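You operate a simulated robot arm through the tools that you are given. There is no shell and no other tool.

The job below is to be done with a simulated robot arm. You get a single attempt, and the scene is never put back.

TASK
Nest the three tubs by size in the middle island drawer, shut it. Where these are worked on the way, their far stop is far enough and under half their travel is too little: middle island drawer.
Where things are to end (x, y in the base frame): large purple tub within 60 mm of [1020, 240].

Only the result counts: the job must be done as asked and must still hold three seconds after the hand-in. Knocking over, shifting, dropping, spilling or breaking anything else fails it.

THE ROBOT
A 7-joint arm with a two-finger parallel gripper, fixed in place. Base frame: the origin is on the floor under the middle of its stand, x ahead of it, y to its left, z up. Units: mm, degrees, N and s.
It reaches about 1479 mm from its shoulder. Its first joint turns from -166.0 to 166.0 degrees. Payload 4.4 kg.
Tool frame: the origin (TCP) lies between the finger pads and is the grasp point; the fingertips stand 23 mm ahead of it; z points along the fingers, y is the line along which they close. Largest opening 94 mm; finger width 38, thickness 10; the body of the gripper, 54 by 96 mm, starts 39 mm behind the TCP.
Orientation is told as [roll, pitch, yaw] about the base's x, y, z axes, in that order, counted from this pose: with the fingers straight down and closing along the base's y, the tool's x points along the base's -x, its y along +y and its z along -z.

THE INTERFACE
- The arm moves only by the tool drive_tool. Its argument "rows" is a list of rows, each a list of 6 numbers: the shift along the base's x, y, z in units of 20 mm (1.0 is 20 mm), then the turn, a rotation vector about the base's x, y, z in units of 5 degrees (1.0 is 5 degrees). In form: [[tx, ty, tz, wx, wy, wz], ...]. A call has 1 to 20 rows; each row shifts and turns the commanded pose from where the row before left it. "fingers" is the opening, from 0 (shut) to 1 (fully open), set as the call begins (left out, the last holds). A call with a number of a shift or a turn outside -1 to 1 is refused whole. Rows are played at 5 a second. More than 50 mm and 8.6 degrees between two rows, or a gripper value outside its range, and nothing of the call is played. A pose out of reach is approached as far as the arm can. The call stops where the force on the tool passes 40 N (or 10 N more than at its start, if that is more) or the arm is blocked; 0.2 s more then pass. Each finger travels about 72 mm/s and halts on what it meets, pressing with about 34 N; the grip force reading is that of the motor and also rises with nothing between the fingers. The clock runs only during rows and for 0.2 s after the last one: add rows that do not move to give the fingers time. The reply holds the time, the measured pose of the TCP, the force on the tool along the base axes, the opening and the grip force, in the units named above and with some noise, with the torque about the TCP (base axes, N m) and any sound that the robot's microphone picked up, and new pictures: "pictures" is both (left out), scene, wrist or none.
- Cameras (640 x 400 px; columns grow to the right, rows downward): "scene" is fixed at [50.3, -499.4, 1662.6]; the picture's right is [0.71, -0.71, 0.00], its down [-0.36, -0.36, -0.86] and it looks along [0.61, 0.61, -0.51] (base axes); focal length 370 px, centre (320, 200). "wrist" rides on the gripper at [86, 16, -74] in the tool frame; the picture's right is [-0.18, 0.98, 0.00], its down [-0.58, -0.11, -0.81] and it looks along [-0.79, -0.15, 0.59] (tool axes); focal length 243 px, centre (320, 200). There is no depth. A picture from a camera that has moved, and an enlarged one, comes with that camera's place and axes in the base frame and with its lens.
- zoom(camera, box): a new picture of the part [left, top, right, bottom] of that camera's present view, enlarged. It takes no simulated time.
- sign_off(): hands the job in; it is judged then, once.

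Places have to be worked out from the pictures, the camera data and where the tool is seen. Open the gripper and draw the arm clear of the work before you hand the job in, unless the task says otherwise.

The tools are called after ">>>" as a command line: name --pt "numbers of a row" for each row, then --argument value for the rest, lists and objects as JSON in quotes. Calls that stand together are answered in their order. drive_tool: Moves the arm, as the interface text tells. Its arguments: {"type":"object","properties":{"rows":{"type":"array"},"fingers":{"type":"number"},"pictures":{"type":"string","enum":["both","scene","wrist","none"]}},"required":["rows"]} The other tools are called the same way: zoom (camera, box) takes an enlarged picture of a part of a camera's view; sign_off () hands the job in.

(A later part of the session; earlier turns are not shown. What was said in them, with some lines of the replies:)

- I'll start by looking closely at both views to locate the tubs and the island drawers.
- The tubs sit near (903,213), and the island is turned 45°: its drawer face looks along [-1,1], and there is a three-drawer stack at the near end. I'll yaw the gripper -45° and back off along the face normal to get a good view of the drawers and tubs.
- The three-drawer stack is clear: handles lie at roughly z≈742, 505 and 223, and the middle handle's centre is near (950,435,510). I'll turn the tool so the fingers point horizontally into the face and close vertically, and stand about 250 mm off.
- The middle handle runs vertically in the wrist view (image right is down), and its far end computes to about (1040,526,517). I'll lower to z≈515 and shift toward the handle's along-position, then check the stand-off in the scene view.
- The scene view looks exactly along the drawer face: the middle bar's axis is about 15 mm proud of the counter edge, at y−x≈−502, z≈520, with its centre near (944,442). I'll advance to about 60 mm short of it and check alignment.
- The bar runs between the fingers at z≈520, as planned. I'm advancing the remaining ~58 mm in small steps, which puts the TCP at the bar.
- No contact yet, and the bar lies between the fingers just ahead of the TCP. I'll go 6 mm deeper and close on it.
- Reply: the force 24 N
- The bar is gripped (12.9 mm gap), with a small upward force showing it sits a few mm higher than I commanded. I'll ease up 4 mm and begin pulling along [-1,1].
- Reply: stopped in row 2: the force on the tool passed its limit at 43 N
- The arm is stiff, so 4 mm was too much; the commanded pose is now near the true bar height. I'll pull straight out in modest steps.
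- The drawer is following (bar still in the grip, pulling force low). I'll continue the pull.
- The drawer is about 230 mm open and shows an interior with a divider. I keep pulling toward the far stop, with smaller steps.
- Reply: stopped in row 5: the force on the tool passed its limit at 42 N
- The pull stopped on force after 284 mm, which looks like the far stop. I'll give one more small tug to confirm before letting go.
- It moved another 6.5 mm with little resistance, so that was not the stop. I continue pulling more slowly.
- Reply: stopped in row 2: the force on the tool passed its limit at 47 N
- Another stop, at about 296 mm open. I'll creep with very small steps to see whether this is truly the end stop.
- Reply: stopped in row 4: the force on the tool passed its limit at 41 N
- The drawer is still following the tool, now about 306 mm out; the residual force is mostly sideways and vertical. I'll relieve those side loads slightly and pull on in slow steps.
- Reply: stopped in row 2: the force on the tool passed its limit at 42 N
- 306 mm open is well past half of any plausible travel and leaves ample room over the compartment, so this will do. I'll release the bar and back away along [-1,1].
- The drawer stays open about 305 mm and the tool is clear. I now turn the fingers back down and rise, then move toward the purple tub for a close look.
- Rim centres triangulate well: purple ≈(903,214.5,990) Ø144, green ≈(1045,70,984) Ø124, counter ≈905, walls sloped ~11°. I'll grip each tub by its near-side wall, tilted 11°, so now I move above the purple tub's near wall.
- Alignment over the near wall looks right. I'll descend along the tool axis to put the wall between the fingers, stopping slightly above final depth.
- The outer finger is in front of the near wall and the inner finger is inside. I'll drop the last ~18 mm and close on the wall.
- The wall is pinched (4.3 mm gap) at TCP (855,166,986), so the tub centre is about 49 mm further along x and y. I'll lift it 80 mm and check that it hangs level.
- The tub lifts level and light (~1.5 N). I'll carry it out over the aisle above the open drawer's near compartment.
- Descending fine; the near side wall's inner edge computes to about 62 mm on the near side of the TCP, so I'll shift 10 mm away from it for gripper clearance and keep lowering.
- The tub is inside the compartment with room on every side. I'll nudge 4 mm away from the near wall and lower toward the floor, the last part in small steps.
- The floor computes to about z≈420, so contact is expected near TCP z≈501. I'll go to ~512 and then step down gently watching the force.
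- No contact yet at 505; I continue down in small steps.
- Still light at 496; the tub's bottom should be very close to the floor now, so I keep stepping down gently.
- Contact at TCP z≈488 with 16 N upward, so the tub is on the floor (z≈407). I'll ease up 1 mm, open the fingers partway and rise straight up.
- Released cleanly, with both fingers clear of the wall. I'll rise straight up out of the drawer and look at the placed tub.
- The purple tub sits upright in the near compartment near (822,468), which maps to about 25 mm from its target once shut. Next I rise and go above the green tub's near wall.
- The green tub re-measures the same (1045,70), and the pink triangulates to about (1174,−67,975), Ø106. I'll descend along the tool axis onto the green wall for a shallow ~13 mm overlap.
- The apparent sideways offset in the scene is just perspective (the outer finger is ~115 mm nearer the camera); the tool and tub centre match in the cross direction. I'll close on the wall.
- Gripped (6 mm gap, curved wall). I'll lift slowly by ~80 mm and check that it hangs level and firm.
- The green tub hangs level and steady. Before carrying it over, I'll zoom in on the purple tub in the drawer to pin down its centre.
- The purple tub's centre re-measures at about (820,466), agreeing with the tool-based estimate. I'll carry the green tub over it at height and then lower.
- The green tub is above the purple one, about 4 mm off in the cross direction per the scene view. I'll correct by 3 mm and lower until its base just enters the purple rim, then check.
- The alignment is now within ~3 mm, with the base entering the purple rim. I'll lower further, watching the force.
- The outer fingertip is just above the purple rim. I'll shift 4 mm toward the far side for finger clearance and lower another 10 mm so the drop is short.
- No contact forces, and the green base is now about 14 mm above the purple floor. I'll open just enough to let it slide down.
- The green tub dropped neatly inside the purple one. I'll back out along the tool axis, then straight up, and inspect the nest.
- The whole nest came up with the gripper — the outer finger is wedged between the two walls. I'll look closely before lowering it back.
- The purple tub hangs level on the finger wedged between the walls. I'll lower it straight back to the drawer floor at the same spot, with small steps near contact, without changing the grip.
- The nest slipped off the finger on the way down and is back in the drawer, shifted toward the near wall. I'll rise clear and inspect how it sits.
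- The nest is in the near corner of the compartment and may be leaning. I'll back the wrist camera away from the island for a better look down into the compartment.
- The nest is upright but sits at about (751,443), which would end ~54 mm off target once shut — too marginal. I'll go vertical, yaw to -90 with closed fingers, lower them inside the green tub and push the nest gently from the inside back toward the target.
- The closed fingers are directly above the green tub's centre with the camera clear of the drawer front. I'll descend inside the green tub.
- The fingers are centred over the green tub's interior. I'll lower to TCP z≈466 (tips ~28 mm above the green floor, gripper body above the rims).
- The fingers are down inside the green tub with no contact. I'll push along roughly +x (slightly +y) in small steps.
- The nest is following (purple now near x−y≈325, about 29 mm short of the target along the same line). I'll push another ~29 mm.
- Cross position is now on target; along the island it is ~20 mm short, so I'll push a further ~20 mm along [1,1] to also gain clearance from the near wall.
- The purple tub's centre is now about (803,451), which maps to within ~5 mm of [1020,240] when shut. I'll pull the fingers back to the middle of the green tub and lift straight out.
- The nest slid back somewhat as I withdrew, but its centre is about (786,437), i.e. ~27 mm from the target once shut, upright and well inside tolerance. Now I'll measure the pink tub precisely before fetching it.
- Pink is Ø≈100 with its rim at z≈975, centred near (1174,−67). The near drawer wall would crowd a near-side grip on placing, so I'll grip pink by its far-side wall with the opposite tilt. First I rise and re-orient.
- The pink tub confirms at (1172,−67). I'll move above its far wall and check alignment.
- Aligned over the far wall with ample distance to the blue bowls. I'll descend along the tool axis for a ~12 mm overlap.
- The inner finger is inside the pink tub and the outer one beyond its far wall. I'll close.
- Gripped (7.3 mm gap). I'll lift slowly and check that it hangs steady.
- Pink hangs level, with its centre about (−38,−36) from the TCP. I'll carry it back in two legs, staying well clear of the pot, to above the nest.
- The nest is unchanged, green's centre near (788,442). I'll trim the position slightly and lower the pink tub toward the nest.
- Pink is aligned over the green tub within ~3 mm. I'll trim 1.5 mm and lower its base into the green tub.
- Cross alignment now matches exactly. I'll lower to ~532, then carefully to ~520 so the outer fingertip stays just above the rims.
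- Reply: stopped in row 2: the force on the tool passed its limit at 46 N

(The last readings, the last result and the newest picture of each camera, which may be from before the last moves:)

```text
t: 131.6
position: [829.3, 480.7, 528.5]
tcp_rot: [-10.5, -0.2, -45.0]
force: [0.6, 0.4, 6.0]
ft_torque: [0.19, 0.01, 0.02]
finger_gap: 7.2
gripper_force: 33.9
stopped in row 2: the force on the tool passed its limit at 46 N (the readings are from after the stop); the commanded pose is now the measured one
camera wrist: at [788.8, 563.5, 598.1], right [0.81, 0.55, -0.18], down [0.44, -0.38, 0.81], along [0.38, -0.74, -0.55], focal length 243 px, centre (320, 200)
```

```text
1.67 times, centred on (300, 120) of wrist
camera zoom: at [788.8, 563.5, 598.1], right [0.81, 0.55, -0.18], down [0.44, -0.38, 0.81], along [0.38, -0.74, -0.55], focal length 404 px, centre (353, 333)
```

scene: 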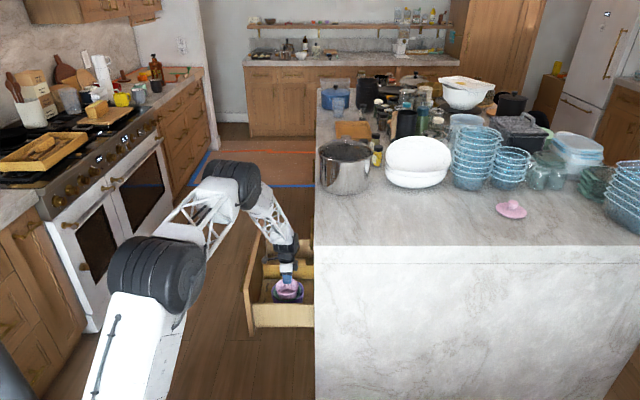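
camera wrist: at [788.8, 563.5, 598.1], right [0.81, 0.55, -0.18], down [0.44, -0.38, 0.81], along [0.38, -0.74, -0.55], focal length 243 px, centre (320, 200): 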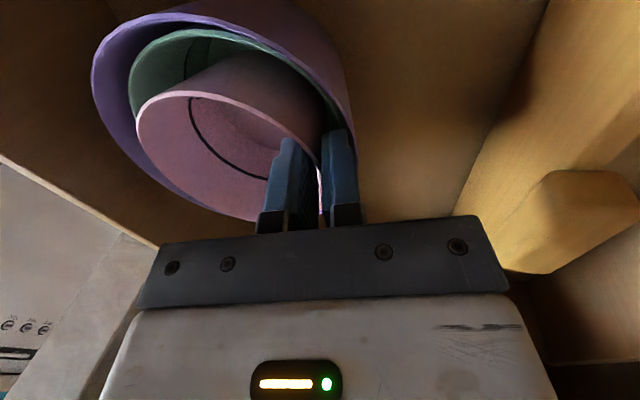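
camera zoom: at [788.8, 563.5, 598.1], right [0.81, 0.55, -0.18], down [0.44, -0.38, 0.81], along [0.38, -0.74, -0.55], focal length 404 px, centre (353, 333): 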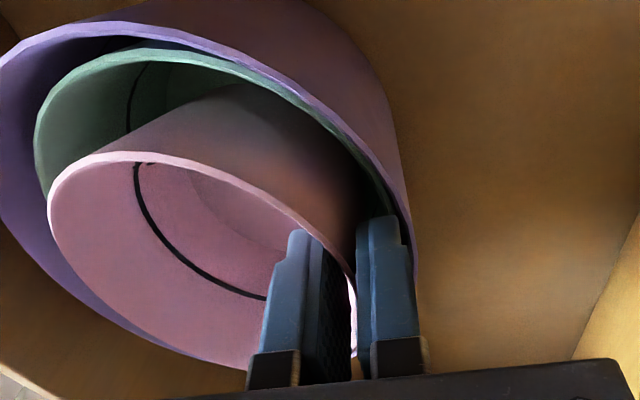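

The tool hit something at TCP z≈528, with an upward force. I'll back up 6 mm to relieve it and look closely at the fingertip and rims before doing anything else.

>>> drive_tool --pt "-0.1 -0.05 0.3 0 0 0"

>>> zoom --camera "scene" --box '[268, 268, 312, 298]'

>>> zoom --camera "wrist" --box '[260, 60, 400, 180]'

>>> zoom --camera "wrist" --box '[60, 0, 380, 240]'

```text
t: 132.0
position: [826.9, 480.1, 534.3]
tcp_rot: [-10.6, -0.2, -45.0]
force: [-0.9, 0.3, -0.9]
ft_torque: [0.04, -0.05, -0.02]
finger_gap: 6.7
gripper_force: 33.8
camera wrist: at [786.2, 562.8, 603.1], right [0.81, 0.55, -0.18], down [0.44, -0.38, 0.81], along [0.38, -0.74, -0.55], focal length 243 px, centre (320, 200)
```

scene: 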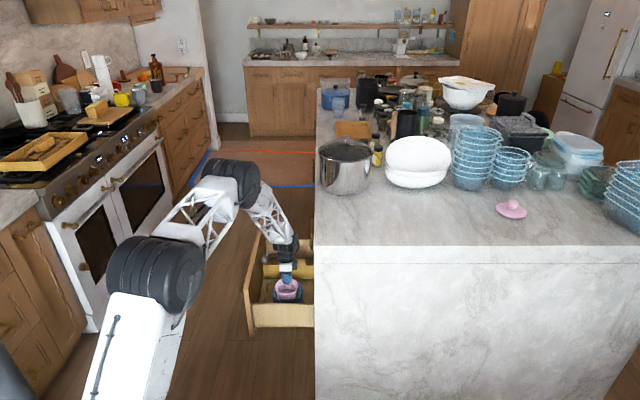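
wrist: 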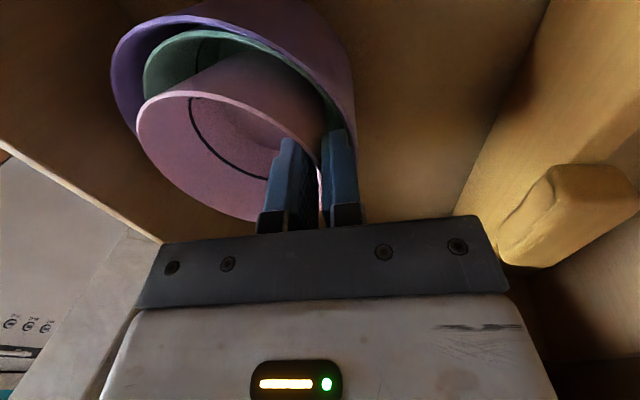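

```text
13.33 times, centred on (290, 283) of scene
camera zoom: at [50.3, -499.4, 1662.6], right [0.71, -0.71, 0.0], down [-0.36, -0.36, -0.86], along [0.61, 0.61, -0.51], focal length 4931 px, centre (720, -907)
```

zoom: 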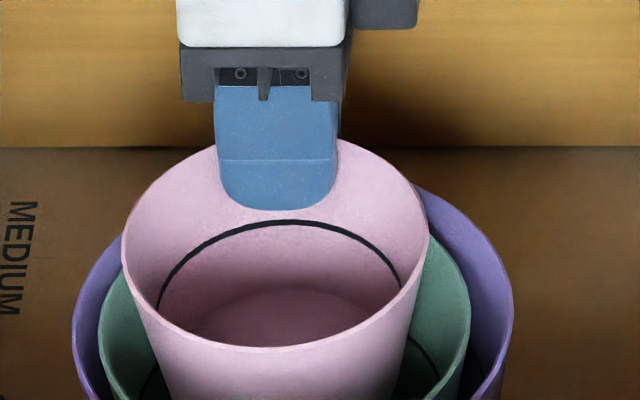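

```text
3.33 times, centred on (330, 120) of wrist
camera zoom: at [786.2, 562.8, 603.1], right [0.81, 0.55, -0.18], down [0.44, -0.38, 0.81], along [0.38, -0.74, -0.55], focal length 809 px, centre (287, 467)
```

zoom: 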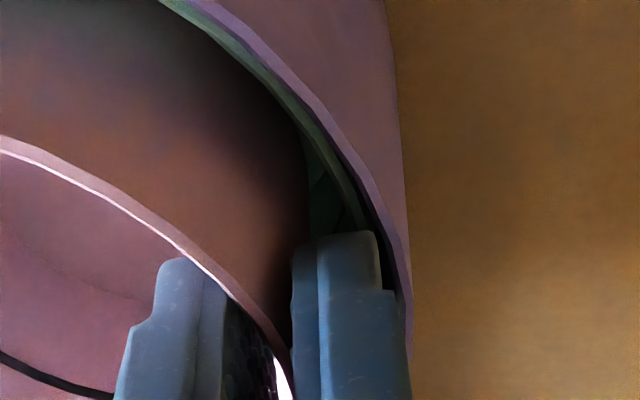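

```text
1.67 times, centred on (220, 120) of wrist
camera zoom: at [786.2, 562.8, 603.1], right [0.81, 0.55, -0.18], down [0.44, -0.38, 0.81], along [0.38, -0.74, -0.55], focal length 404 px, centre (487, 333)
```

zoom: 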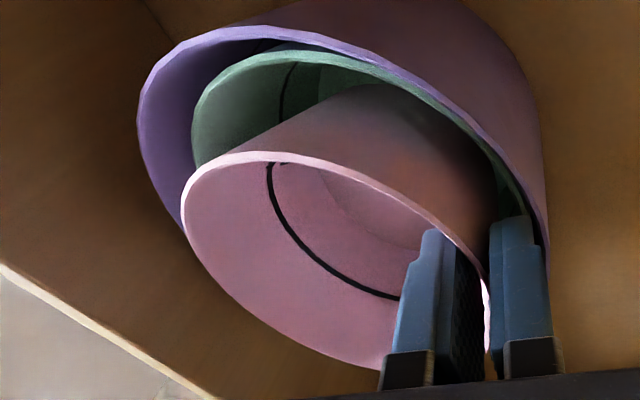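

The fingertip had just touched the rims (so they stand near z≈498–500); at TCP ≥529 it stays above them. I'll lower 4 mm to about 530 and release — pink will slide ~20 mm down inside green.

>>> drive_tool --pt "0 0 -0.18 0 0 0" --pictures "none"

>>> drive_tool --pt "0 0 0 0 0 0" --pt "0 0 0 0 0 0" --pt "0 0 0 0 0 0" --fingers 0.22

>>> zoom --camera "scene" --box '[262, 262, 318, 302]'

>>> zoom --camera "wrist" --box '[60, 0, 380, 240]'

```text
t: 132.4
position: [827.3, 480.9, 530.8]
tcp_rot: [-10.6, -0.2, -44.9]
force: [-1.0, 0.7, 2.7]
ft_torque: [0.09, -0.02, 0.01]
finger_gap: 7.4
gripper_force: 34.0
```

```text
t: 133.2
position: [827.1, 479.1, 531.1]
tcp_rot: [-10.5, -0.3, -45.0]
force: [0.3, -0.3, 7.3]
ft_torque: [0.05, -0.08, -0.02]
finger_gap: 19.9
gripper_force: 0.0
camera wrist: at [787.2, 562.5, 599.7], right [0.81, 0.55, -0.18], down [0.44, -0.38, 0.81], along [0.38, -0.74, -0.55], focal length 243 px, centre (320, 200)
```

scene: 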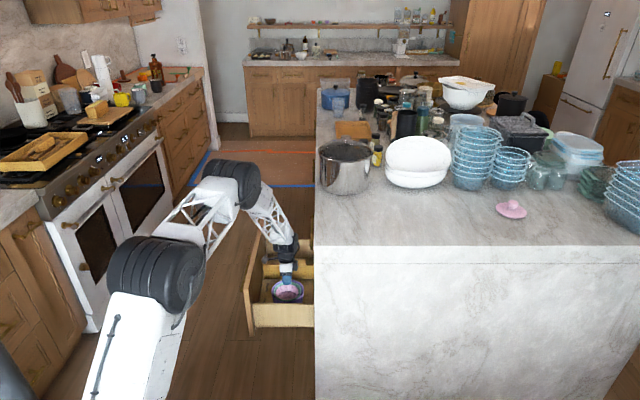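
wrist: 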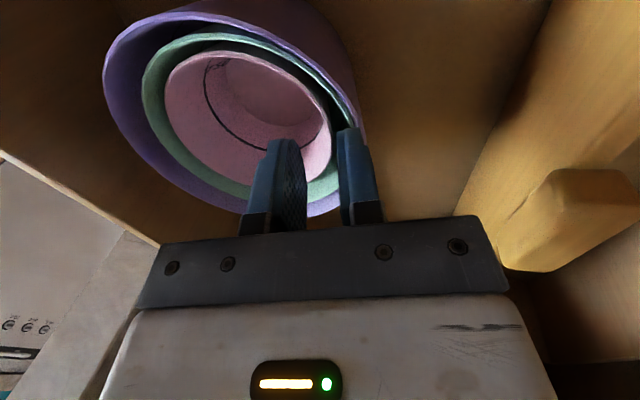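

```text
10.00 times, centred on (290, 282) of scene
camera zoom: at [50.3, -499.4, 1662.6], right [0.71, -0.71, 0.0], down [-0.36, -0.36, -0.86], along [0.61, 0.61, -0.51], focal length 3699 px, centre (620, -620)
```

zoom: 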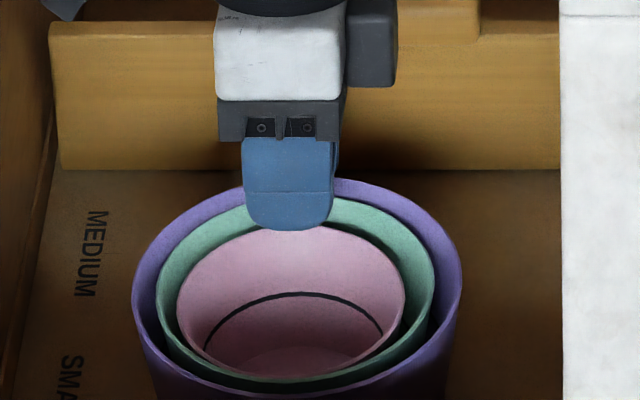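

```text
1.67 times, centred on (220, 120) of wrist
camera zoom: at [787.2, 562.5, 599.7], right [0.81, 0.55, -0.18], down [0.44, -0.38, 0.81], along [0.38, -0.74, -0.55], focal length 404 px, centre (487, 333)
```

zoom: 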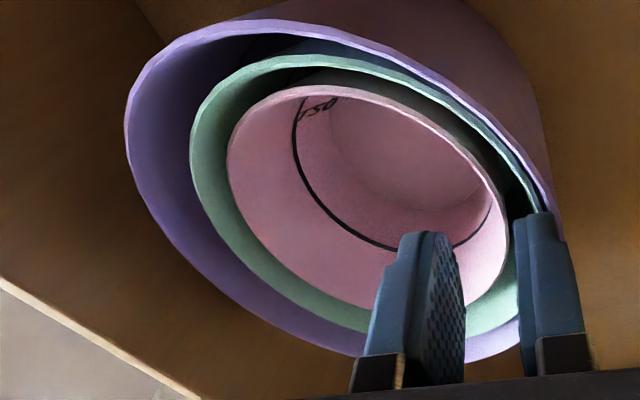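

All three are nested concentrically. The outer fingertip is lightly resting on a rim (7 N up), so I'll raise slowly a little and check that nothing comes along.

>>> drive_tool --pt "0 0 0.2 0 0 0" --pt "0 0 0.3 0 0 0" --pt "0 0 0.3 0 0 0"

>>> zoom --camera "scene" --box '[262, 262, 318, 302]'

>>> zoom --camera "wrist" --box '[60, 0, 380, 240]'

```text
t: 134.0
position: [826.8, 479.2, 546.4]
tcp_rot: [-10.6, -0.1, -45.0]
force: [0.2, 0.2, 0.2]
ft_torque: [0.03, 0.03, 0.03]
finger_gap: 20.7
gripper_force: 0.1
camera wrist: at [786.5, 562.0, 614.9], right [0.81, 0.55, -0.18], down [0.44, -0.38, 0.81], along [0.38, -0.74, -0.55], focal length 243 px, centre (320, 200)
```

scene: 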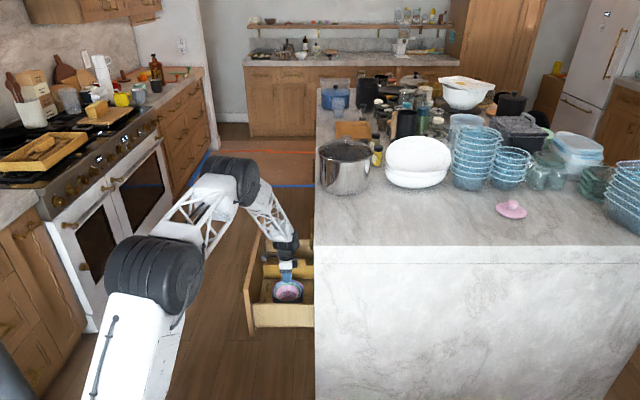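
wrist: 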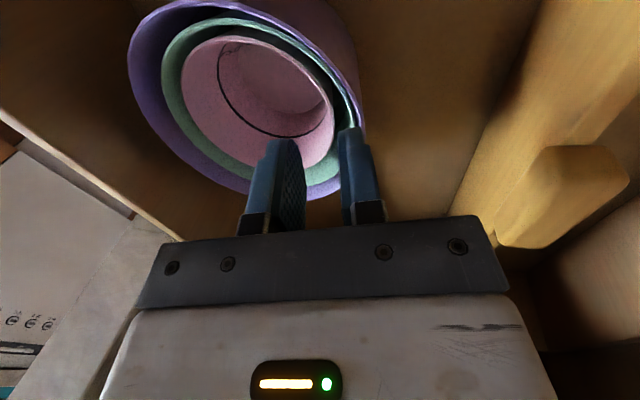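

```text
10.00 times, centred on (290, 282) of scene
camera zoom: at [50.3, -499.4, 1662.6], right [0.71, -0.71, 0.0], down [-0.36, -0.36, -0.86], along [0.61, 0.61, -0.51], focal length 3699 px, centre (620, -620)
```

zoom: 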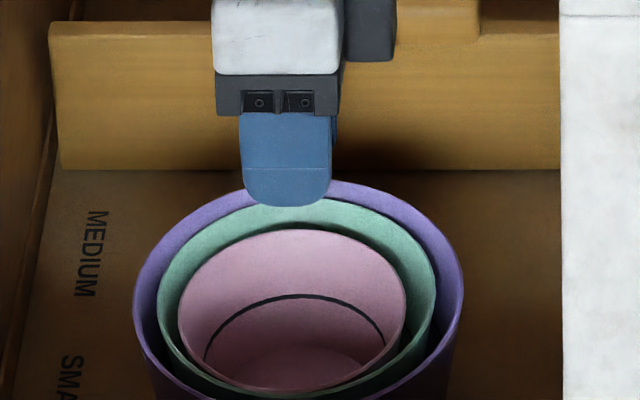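

```text
1.67 times, centred on (220, 120) of wrist
camera zoom: at [786.5, 562.0, 614.9], right [0.81, 0.55, -0.18], down [0.44, -0.38, 0.81], along [0.38, -0.74, -0.55], focal length 404 px, centre (487, 333)
```

zoom: 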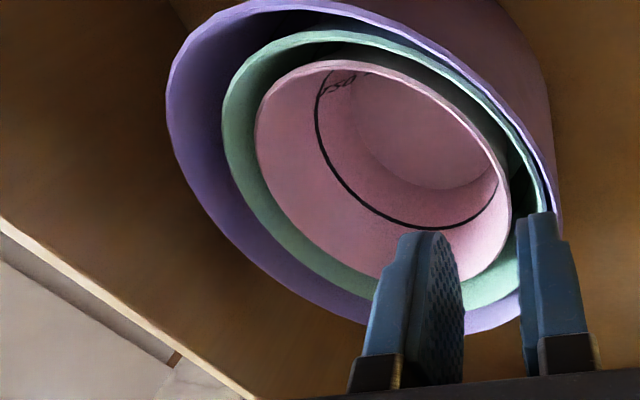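

The nest stays put, centred about 18 mm from the target position when shut. I'll rise out, straighten the tool and move to the aisle side for closing the drawer.

>>> drive_tool --pt "0 0 0.6 0 0 0" --pt "0 0 1 0 0 0" --pt "0 0 1 0 0 0" --pt "0 0 1 0 0 0" --pt "0 0 1 0 0 0" --pt "0 0 1 0 0 0" --pt "0 0 1 0 0 0" --pt "0 0 1 0 0 0" --pt "0 0 1 0 0 0" --pt "0 0 1 0 0 0" --pt "0 0 1 0 0 0" --pt "0 0 1 0.5 -0.5 0" --pt "0 0 1 0.5 -0.5 0" --pt "0 0 1 0.5 -0.5 0" --pictures "scene"

>>> zoom --camera "scene" --box '[240, 220, 330, 310]'

```text
t: 137.0
position: [825.4, 479.3, 816.1]
tcp_rot: [0.0, -0.1, -45.1]
force: [-0.2, -1.0, -0.1]
ft_torque: [0.02, -0.01, 0.01]
finger_gap: 20.7
gripper_force: 0.1
```

scene: 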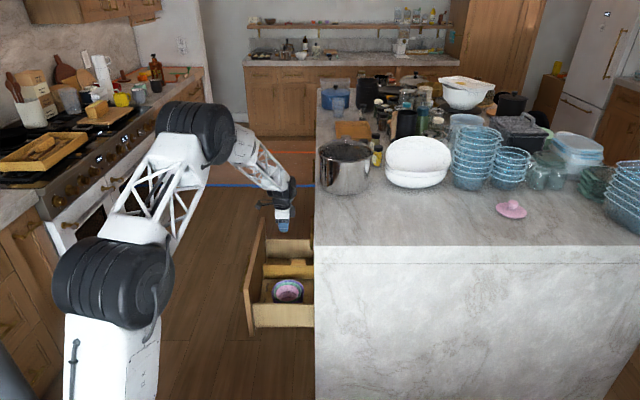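

```text
4.44 times, centred on (285, 265) of scene
camera zoom: at [50.3, -499.4, 1662.6], right [0.71, -0.71, 0.0], down [-0.36, -0.36, -0.86], along [0.61, 0.61, -0.51], focal length 1644 px, centre (476, -89)
```

zoom: 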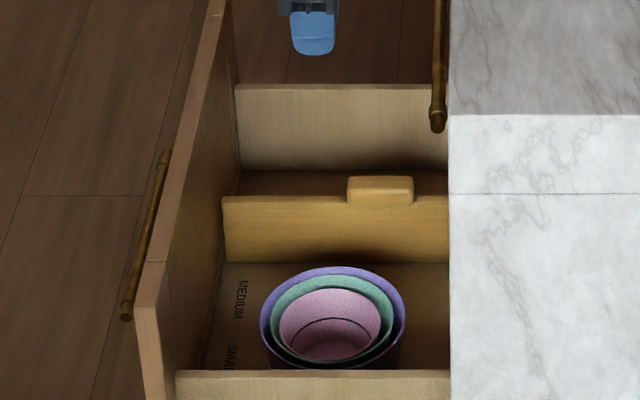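

The three tubs sit nested in the drawer and the drawer hasn't moved. I'll move out into the aisle in front of the handle.

>>> drive_tool --pt "-0.655 0.965 0.3 0 0 0" --pt "-0.655 0.965 0.3 0 0 0" --pt "-0.655 0.965 0.3 0 0 0" --pt "-0.655 0.965 0.3 0 0 0" --pt "-0.655 0.965 0.3 0 0 0" --pt "-0.655 0.965 0.3 0 0 0" --pt "-0.655 0.965 0.3 0 0 0" --pt "-0.655 0.965 0.3 0 0 0" --pt "-0.655 0.965 0.3 0 0 0" --pt "-0.655 0.965 0.3 0 0 0" --pt "-0.655 0.965 0.3 0 0 0" --pt "-0.655 0.965 0.3 0 0 0" --pt "-0.655 0.965 0.3 0 0 0" --fingers 1 --pictures "none"

>>> drive_tool --pt "0 0 -0.92 -0.98 0 0.693" --pt "0 0 -0.92 -0.98 0 0.693" --pt "0 0 -0.92 -0.98 0 0.693" --pt "0 0 -0.92 -0.98 0 0.693" --pt "0 0 -0.92 -0.98 0 0.693" --pt "0 0 -0.92 -0.98 0 0.693" --pt "0 0 -0.92 -0.98 0 0.693" --pt "0 0 -0.92 -0.98 0 0.693" --pt "0 0 -0.92 -0.98 0 0.693" --pt "0 0 -0.92 -0.98 0 0.693" --pt "0 0 -0.92 -0.98 0 0.693" --pt "0 0 -0.92 -0.98 0 0.693" --pt "0 0 -0.92 -0.98 0 0.693" --pt "0 0 -0.92 -0.98 0 0.693" --pt "0 0 -0.92 -0.98 0 0.693" --pt "0 0 -0.92 -0.98 0 0.693" --pt "0 0 -0.92 -0.98 0 0.693" --pt "0 0 -0.92 -0.98 0 0.693" --pt "0 0 -0.92 -0.98 0 0.693" --pt "0 0 -0.92 -0.98 0 0.693"

>>> zoom --camera "wrist" --box '[160, 0, 480, 200]'

>>> zoom --camera "scene" --box '[200, 200, 320, 320]'

```text
t: 139.8
position: [656.0, 732.4, 896.6]
tcp_rot: [-0.1, -0.2, -45.1]
force: [0.2, 0.6, -0.1]
ft_torque: [-0.01, 0.01, 0.01]
finger_gap: 94.0
gripper_force: 0.0
```

```text
t: 144.0
position: [656.3, 731.4, 529.2]
tcp_rot: [-90.0, -0.1, 45.1]
force: [0.0, -0.3, -0.3]
ft_torque: [0.01, 0.01, -0.01]
finger_gap: 93.8
gripper_force: 0.0
camera wrist: at [543.0, 721.7, 512.1], right [0.13, 0.13, -0.98], down [-0.16, 0.98, 0.11], along [0.98, 0.15, 0.15], focal length 243 px, centre (320, 200)
```

scene: 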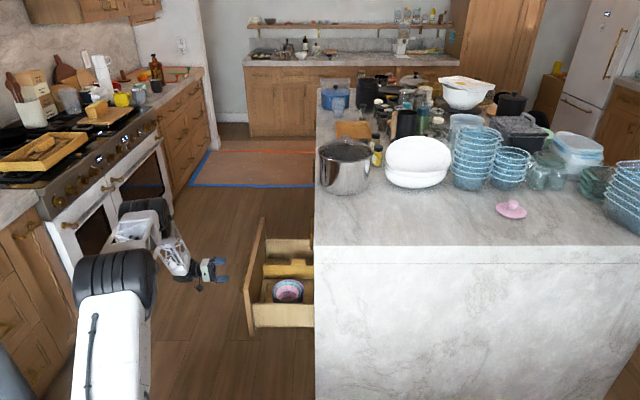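
wrist: 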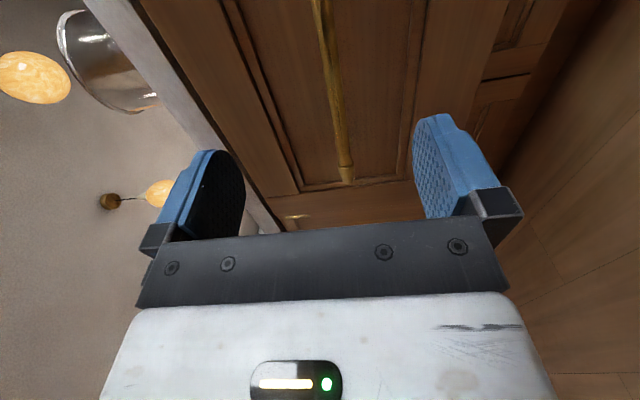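

```text
2.00 times, centred on (320, 100) of wrist
camera zoom: at [543.0, 721.7, 512.1], right [0.13, 0.13, -0.98], down [-0.16, 0.98, 0.11], along [0.98, 0.15, 0.15], focal length 485 px, centre (320, 400)
```

zoom: 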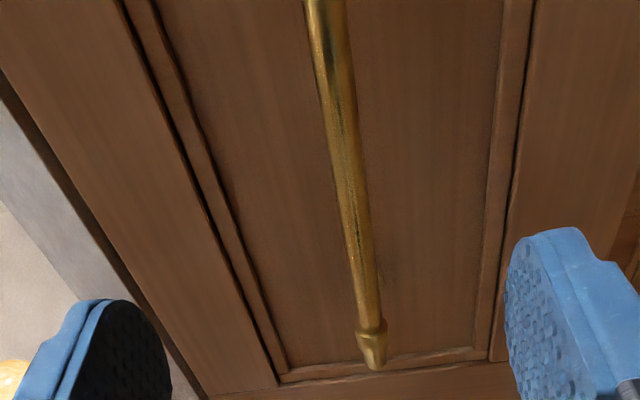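

```text
3.33 times, centred on (260, 260) of scene
camera zoom: at [50.3, -499.4, 1662.6], right [0.71, -0.71, 0.0], down [-0.36, -0.36, -0.86], along [0.61, 0.61, -0.51], focal length 1233 px, centre (520, 0)
```

zoom: 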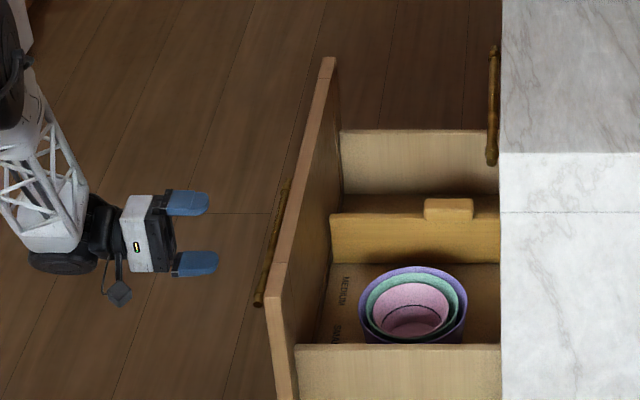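

The open fingers face the bar at the right height. I'll advance ~100 mm along [1,−1] to straddle the bar again.

>>> drive_tool --pt "0.595 -0.6 -0.06 0 0 0" --pt "0.595 -0.6 -0.06 0 0 0" --pt "0.595 -0.6 -0.06 0 0 0" --pt "0.595 -0.6 -0.06 0 0 0" --pt "0.595 -0.6 -0.06 0 0 0" --pt "0.595 -0.6 -0.04 0 0 0"

>>> zoom --camera "scene" --box '[200, 200, 320, 320]'

>>> zoom --camera "wrist" --box '[160, 0, 480, 200]'

```text
t: 145.4
position: [726.5, 659.1, 521.4]
tcp_rot: [-89.9, -0.2, 45.2]
force: [-0.6, -0.6, 0.1]
ft_torque: [0.01, -0.01, 0.02]
finger_gap: 94.1
gripper_force: 0.1
camera wrist: at [613.0, 650.3, 503.5], right [0.13, 0.13, -0.98], down [-0.16, 0.98, 0.11], along [0.98, 0.15, 0.15], focal length 243 px, centre (320, 200)
```

scene: 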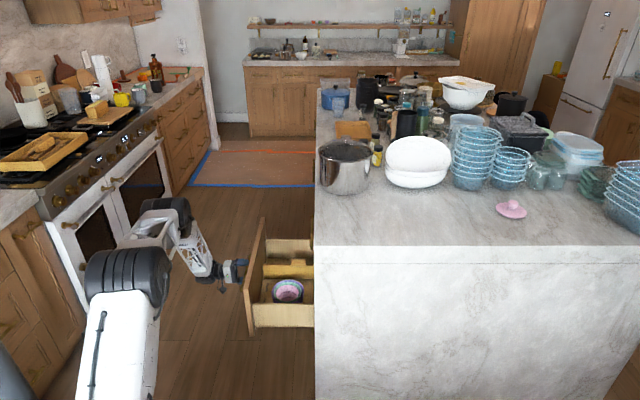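
wrist: 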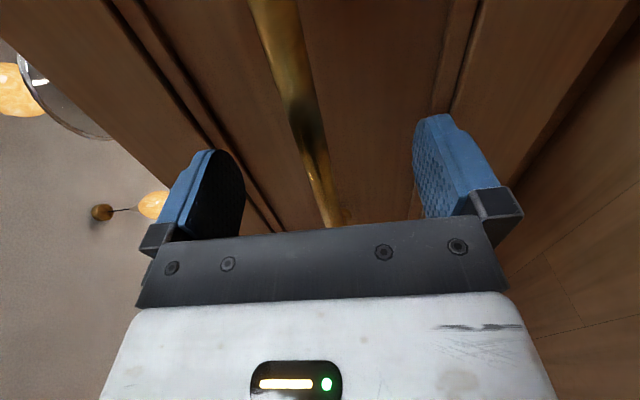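

```text
3.33 times, centred on (260, 260) of scene
camera zoom: at [50.3, -499.4, 1662.6], right [0.71, -0.71, 0.0], down [-0.36, -0.36, -0.86], along [0.61, 0.61, -0.51], focal length 1233 px, centre (520, 0)
```

zoom: 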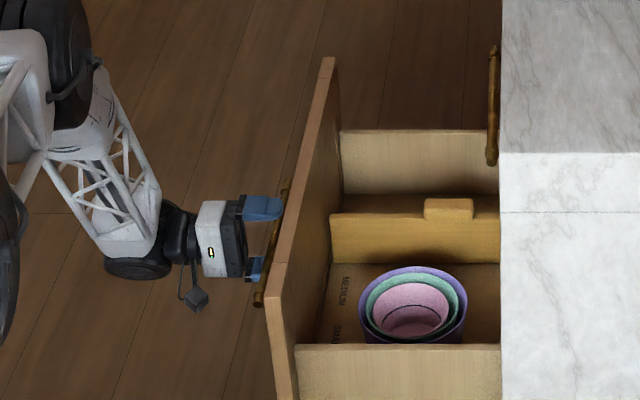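

```text
2.00 times, centred on (320, 100) of wrist
camera zoom: at [613.0, 650.3, 503.5], right [0.13, 0.13, -0.98], down [-0.16, 0.98, 0.11], along [0.98, 0.15, 0.15], focal length 485 px, centre (320, 400)
```

zoom: 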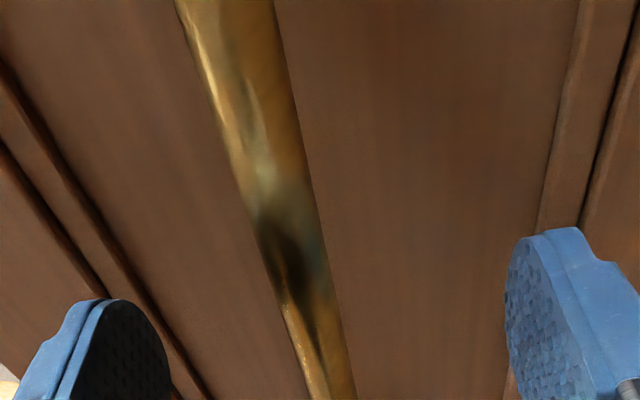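

The bar is between the fingers. I'll raise 1 mm and grip it.

>>> drive_tool --pt "0 0 0.06 0 0 0" --pt "0 0 0 0 0 0" --pt "0 0 0 0 0 0" --pt "0 0 0 0 0 0" --pt "0 0 0 0 0 0" --fingers 0 --pictures "none"

```text
t: 146.6
position: [726.8, 657.8, 522.4]
tcp_rot: [-90.0, 0.1, 45.2]
force: [9.5, 6.5, -24.3]
ft_torque: [0.03, 0.11, 1.37]
finger_gap: 12.8
gripper_force: 45.0
```

Gripped; the vertical load shows I'm ~1 mm high, so I'll ease down and start pushing the drawer in gently.

>>> drive_tool --pt "0.01 0.01 -0.04 0 0 0" --pt "0.1 -0.1 0 0 0 0" --pt "0.2 -0.2 0 0 0 0" --pt "0.3 -0.3 0 0 0 0" --pt "0.3 -0.3 0 0 0 0" --pt "0.3 -0.3 0 0 0 0" --pictures "scene"

```text
t: 148.0
position: [750.3, 635.2, 521.4]
tcp_rot: [-90.1, 0.0, 45.2]
force: [6.2, 3.6, -6.7]
ft_torque: [0.32, -0.25, -0.93]
finger_gap: 12.8
gripper_force: 44.8
stopped in row 6: the force on the tool passed its limit at 43 N (the readings are from after the stop); the commanded pose is now the measured one
```

scene: 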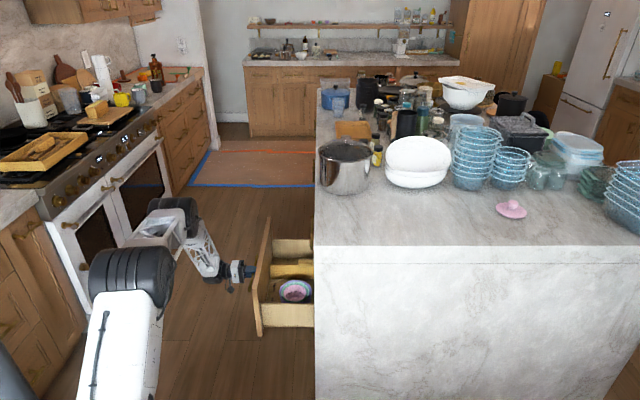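

It moved ~33 mm before side loads built up; the residual is now small, so I'll continue pushing in moderate steps.

>>> drive_tool --pt "0 0 -0.02 0 0 0" --pt "0.2 -0.2 0 0 0 0" --pt "0.3 -0.3 0 0 0 0" --pt "0.4 -0.4 0 0 0 0" --pt "0.4 -0.4 0 0 0 0" --pt "0.4 -0.4 0 0 0 0" --pt "0.4 -0.4 0 0 0 0" --pt "0.4 -0.4 0 0 0 0" --pt "0.4 -0.4 0 0 0 0" --pt "0.4 -0.4 0 0 0 0" --pt "0.4 -0.4 0 0 0 0" --pictures "scene"

>>> zoom --camera "scene" --box '[220, 200, 340, 320]'

```text
t: 149.4
position: [782.9, 602.6, 522.1]
tcp_rot: [-90.0, 0.0, 45.3]
force: [8.0, 5.9, -8.0]
ft_torque: [-0.06, 0.2, -1.25]
finger_gap: 12.9
gripper_force: 44.8
stopped in row 6: the force on the tool passed its limit at 41 N (the readings are from after the stop); the commanded pose is now the measured one
```

scene: 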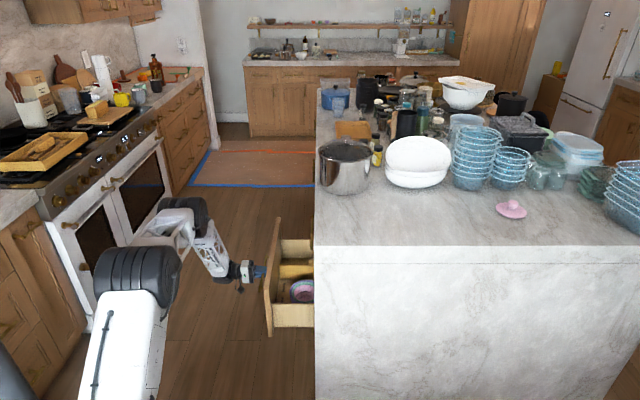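

```text
3.33 times, centred on (280, 260) of scene
camera zoom: at [50.3, -499.4, 1662.6], right [0.71, -0.71, 0.0], down [-0.36, -0.36, -0.86], along [0.61, 0.61, -0.51], focal length 1233 px, centre (453, 0)
```

zoom: 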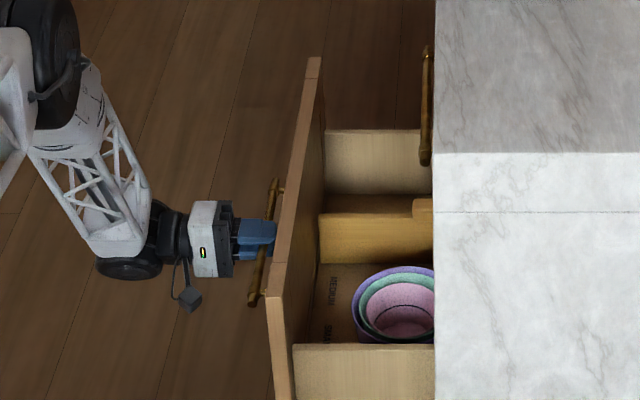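

Moved another 46 mm; the nest rides along steadily. I keep pushing.

>>> drive_tool --pt "0.01 0.01 -0.02 0 0 0" --pt "0.2 -0.2 0 0 0 0" --pt "0.3 -0.3 0 0 0 0" --pt "0.4 -0.4 0 0 0 0" --pt "0.4 -0.4 0 0 0 0" --pt "0.4 -0.4 0 0 0 0" --pt "0.4 -0.4 0 0 0 0" --pt "0.4 -0.4 0 0 0 0" --pt "0.4 -0.4 0 0 0 0" --pt "0.4 -0.4 0 0 0 0" --pt "0.4 -0.4 0 0 0 0" --pt "0.4 -0.4 0 0 0 0" --pt "0.4 -0.4 0 0 0 0" --pictures "scene"

```text
t: 152.2
position: [873.6, 511.4, 521.8]
tcp_rot: [-89.9, -0.1, 45.2]
force: [-5.5, -7.3, 22.6]
ft_torque: [-0.47, 0.37, -0.11]
finger_gap: 12.9
gripper_force: 44.5
```

scene: 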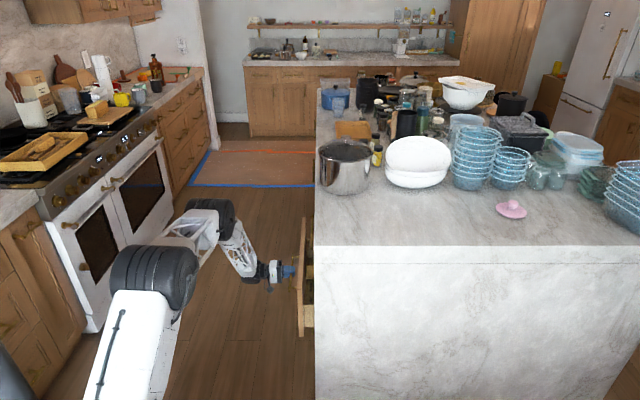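

About 96 mm remain. I'll ease up slightly to relieve the vertical load and continue, slowing toward the end.

>>> drive_tool --pt "0 0 0.03 0 0 0" --pt "0.3 -0.3 0 0 0 0" --pt "0.35 -0.35 0 0 0 0" --pt "0.35 -0.35 0 0 0 0" --pt "0.35 -0.35 0 0 0 0" --pt "0.35 -0.35 0 0 0 0" --pt "0.35 -0.35 0 0 0 0" --pt "0.3 -0.3 0 0 0 0" --pt "0.25 -0.25 0 0 0 0" --pictures "scene"

```text
t: 154.2
position: [924.9, 460.4, 521.0]
tcp_rot: [-89.8, 0.0, 45.2]
force: [-3.1, -0.8, -4.9]
ft_torque: [0.17, -0.15, -1.25]
finger_gap: 12.7
gripper_force: 44.9
```

scene: 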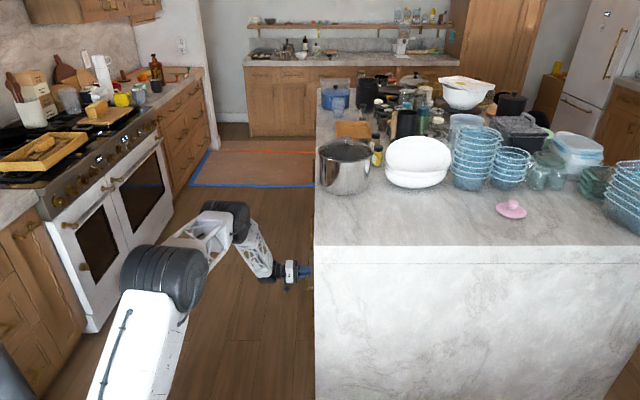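

Nearly shut, ~25 mm to go. I'll push in small steps until it meets the stop.

>>> drive_tool --pt "0.15 -0.15 0 0 0 0" --pt "0.15 -0.15 0 0 0 0" --pt "0.15 -0.15 0 0 0 0" --pt "0.15 -0.15 0 0 0 0" --pt "0.12 -0.12 0 0 0 0" --pt "0.12 -0.12 0 0 0 0" --pt "0.1 -0.1 0 0 0 0" --pt "0.1 -0.1 0 0 0 0" --pt "0.1 -0.1 0 0 0 0"

>>> zoom --camera "scene" --box '[260, 200, 340, 300]'

```text
t: 155.4
position: [938.4, 446.4, 521.2]
tcp_rot: [-89.9, -0.1, 45.3]
force: [12.1, 8.6, -12.0]
ft_torque: [-0.38, 0.57, -0.14]
finger_gap: 12.6
gripper_force: 44.9
stopped in row 6: the force on the tool passed its limit at 42 N (the readings are from after the stop); the commanded pose is now the measured one
camera wrist: at [825.0, 437.5, 503.7], right [0.13, 0.13, -0.98], down [-0.16, 0.98, 0.11], along [0.98, 0.15, 0.15], focal length 243 px, centre (320, 200)
```

scene: 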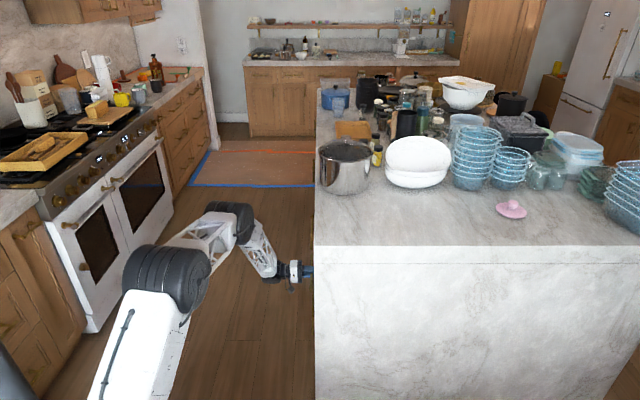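
wrist: 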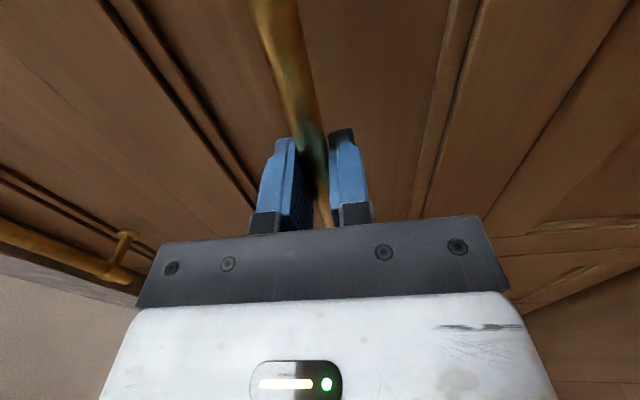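

```text
4.00 times, centred on (300, 250) of scene
camera zoom: at [50.3, -499.4, 1662.6], right [0.71, -0.71, 0.0], down [-0.36, -0.36, -0.86], along [0.61, 0.61, -0.51], focal length 1479 px, centre (400, 0)
```

zoom: 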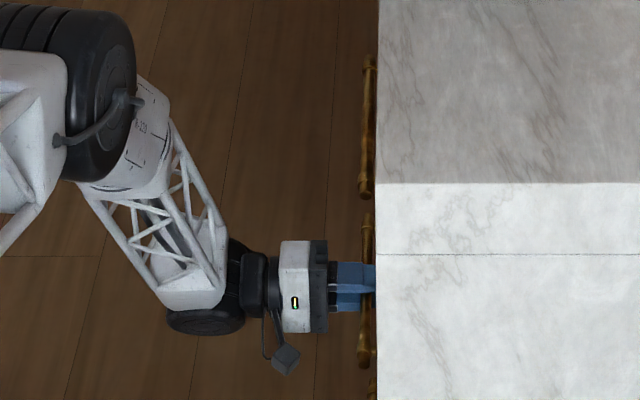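

About 6 mm remain to the closed reference. I'll relieve the side load slightly and continue pushing in tiny steps.

>>> drive_tool --pt "0.015 0.015 -0.02 0 0 0" --pt "0.07 -0.07 0 0 0 0" --pt "0.07 -0.07 0 0 0 0" --pt "0.07 -0.07 0 0 0 0" --pt "0.07 -0.07 0 0 0 0" --pt "0.07 -0.07 0 0 0 0" --pictures "none"

```text
t: 156.8
position: [945.4, 442.1, 521.3]
tcp_rot: [-89.9, -0.2, 45.5]
force: [-20.2, 29.9, -4.0]
ft_torque: [-1.2, 1.22, 0.06]
finger_gap: 13.0
gripper_force: 44.8
```

A 35 N push-back along the drawer axis at the closed reference shows the drawer is fully shut. I'll release the bar and back straight away.

>>> drive_tool --pt "0 0 0 0 0 0" --pt "0 0 0 0 0 0" --pt "0 0 0 0 0 0" --pt "0 0 0 0 0 0" --fingers 1 --pictures "none"

>>> drive_tool --pt "-0.3 0.3 0 0 0 0" --pt "-0.5 0.5 0 0 0 0" --pt "-0.6 0.6 0 0 0 0" --pt "-0.7 0.7 0 0 0 0" --pt "-0.7 0.7 0 0 0 0" --pt "-0.7 0.7 0 0 0 0" --pt "-0.7 0.7 0 0 0 0" --pt "-0.7 0.7 0 0 0 0" --pt "-0.7 0.7 0 0 0 0"

>>> zoom --camera "scene" --box '[260, 200, 340, 300]'

>>> zoom --camera "wrist" --box '[120, 0, 600, 240]'

```text
t: 157.8
position: [946.5, 439.8, 521.8]
tcp_rot: [-89.8, -0.1, 45.3]
force: [0.3, 0.4, -0.8]
ft_torque: [0.0, -0.01, 0.01]
finger_gap: 94.2
gripper_force: 0.1
```

```text
t: 159.8
position: [833.0, 552.3, 522.7]
tcp_rot: [-89.9, -0.1, 45.3]
force: [0.2, 0.6, -0.1]
ft_torque: [-0.02, -0.01, -0.03]
finger_gap: 93.9
gripper_force: 0.1
camera wrist: at [720.3, 543.0, 504.3], right [0.13, 0.13, -0.98], down [-0.16, 0.98, 0.11], along [0.98, 0.15, 0.15], focal length 243 px, centre (320, 200)
```

scene: 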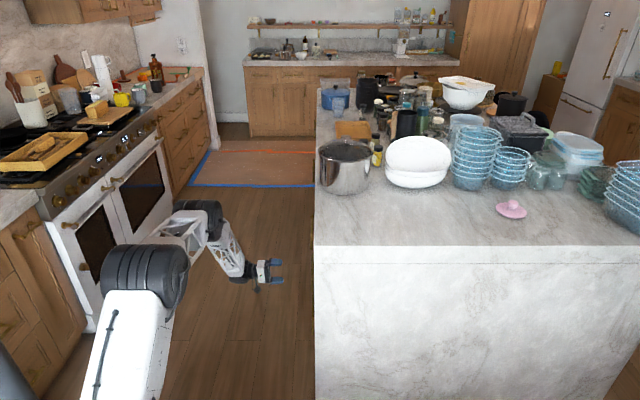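
wrist: 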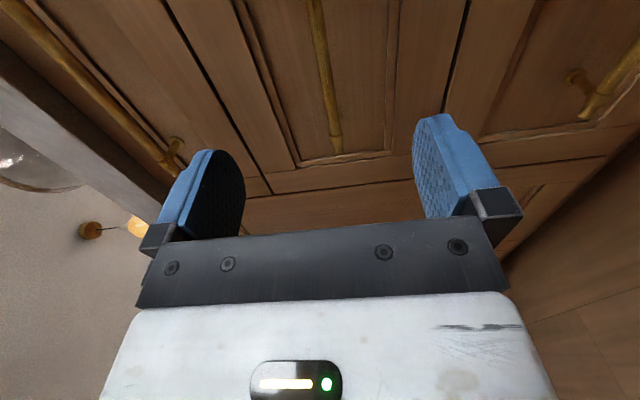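

```text
4.00 times, centred on (300, 250) of scene
camera zoom: at [50.3, -499.4, 1662.6], right [0.71, -0.71, 0.0], down [-0.36, -0.36, -0.86], along [0.61, 0.61, -0.51], focal length 1479 px, centre (400, 0)
```

zoom: 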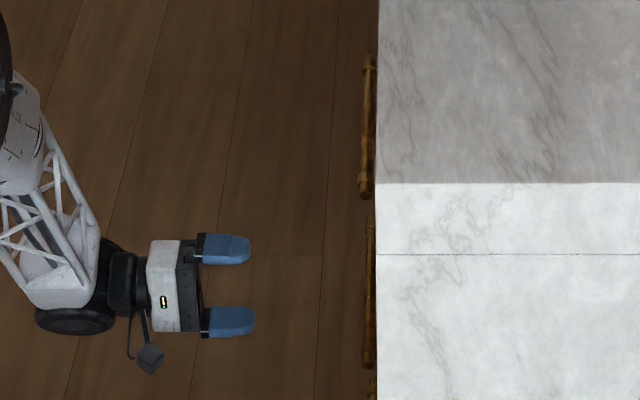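

```text
1.33 times, centred on (360, 120) of wrist
camera zoom: at [720.3, 543.0, 504.3], right [0.13, 0.13, -0.98], down [-0.16, 0.98, 0.11], along [0.98, 0.15, 0.15], focal length 324 px, centre (267, 307)
```

zoom: 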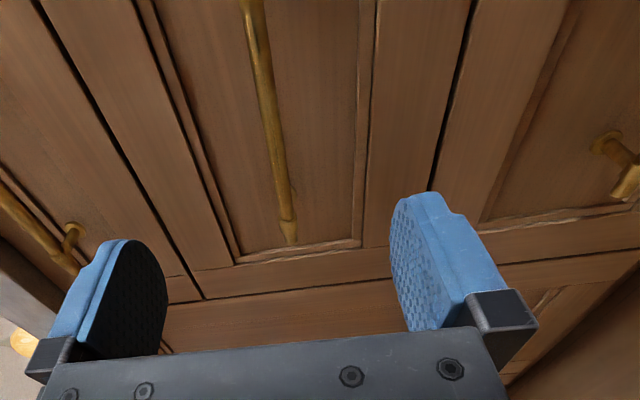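

The drawer sits flush, with the bar in its original closed place. I'll draw the arm further clear before handing in.

>>> drive_tool --pt "-0.7 0.7 0.2 0 0 0" --pt "-0.7 0.7 0.2 0 0 0" --pt "-0.7 0.7 0.2 0 0 0" --pt "-0.7 0.7 0.2 0 0 0" --pt "-0.7 0.7 0.2 0 0 0" --pt "-0.7 0.7 0.2 0 0 0" --pt "0 0 0 0 0 0" --pt "0 0 0 0 0 0" --pt "0 0 0 0 0 0" --pt "0 0 0 0 0 0"

>>> zoom --camera "scene" --box '[280, 60, 640, 285]'

>>> zoom --camera "wrist" --box '[120, 0, 600, 240]'

```text
t: 162.0
position: [748.1, 635.4, 544.9]
tcp_rot: [-89.9, -0.1, 45.3]
force: [-1.2, 1.3, 0.6]
ft_torque: [0.0, -0.01, 0.02]
finger_gap: 94.0
gripper_force: 0.0
camera wrist: at [635.3, 627.0, 527.6], right [0.13, 0.13, -0.98], down [-0.16, 0.98, 0.11], along [0.98, 0.15, 0.15], focal length 243 px, centre (320, 200)
```

scene: 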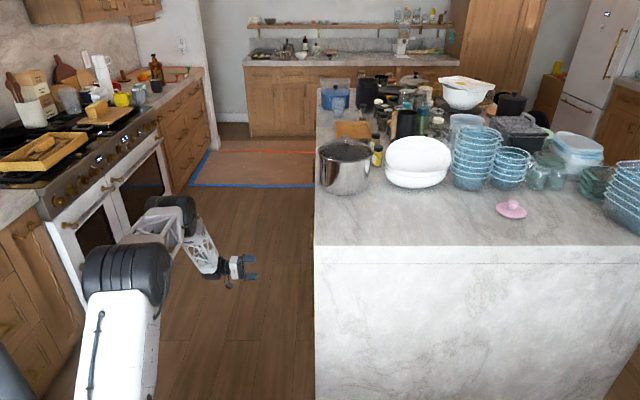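
wrist: 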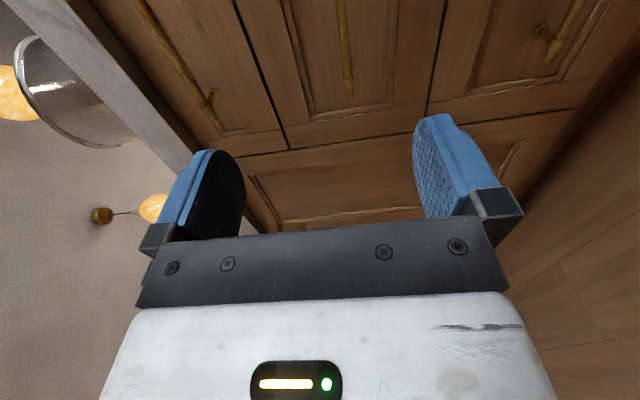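

```text
1.78 times, centred on (460, 172) of scene
camera zoom: at [50.3, -499.4, 1662.6], right [0.71, -0.71, 0.0], down [-0.36, -0.36, -0.86], along [0.61, 0.61, -0.51], focal length 658 px, centre (71, 249)
```

zoom: 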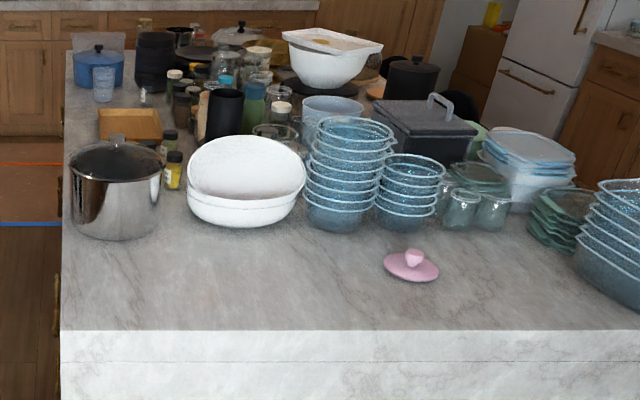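

```text
1.33 times, centred on (360, 120) of wrist
camera zoom: at [635.3, 627.0, 527.6], right [0.13, 0.13, -0.98], down [-0.16, 0.98, 0.11], along [0.98, 0.15, 0.15], focal length 324 px, centre (267, 307)
```

zoom: 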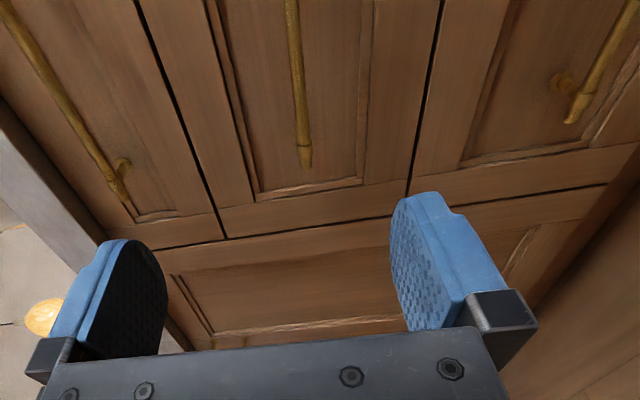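

The drawer is shut flush, the gripper is open and clear, and the pot, bowls and lid look undisturbed. When last seen during closing, the nest was riding in place at a spot about 18 mm from the target. I'm handing in.

>>> sign_off

```text
The job is handed in.
```

The three tubs are nested by size (pink in green in purple) in the middle island drawer, and the drawer is shut. I handed it in with the gripper open and the arm clear.

- **Purple tub position:** I estimate it ended near (1009, 225), about 18 mm from the [1020, 240] target. I last saw the nest while the drawer was partway shut and did not reopen it to check the final spot.
- **Drawer travel:** It opened about 305 mm. I didn't clearly reach its far stop, but took that as well over half the travel. It closed flush, back to where the handle started.
- **One mishap:** The first time I let go of the green tub, the gripper finger jammed between the green and purple walls and lifted both. They then slipped off and dropped back into the drawer, still upright, and I pushed them back into place.
- **Everything else:** The pot, bowls and pink lid on the counter look undisturbed in the last pictures.
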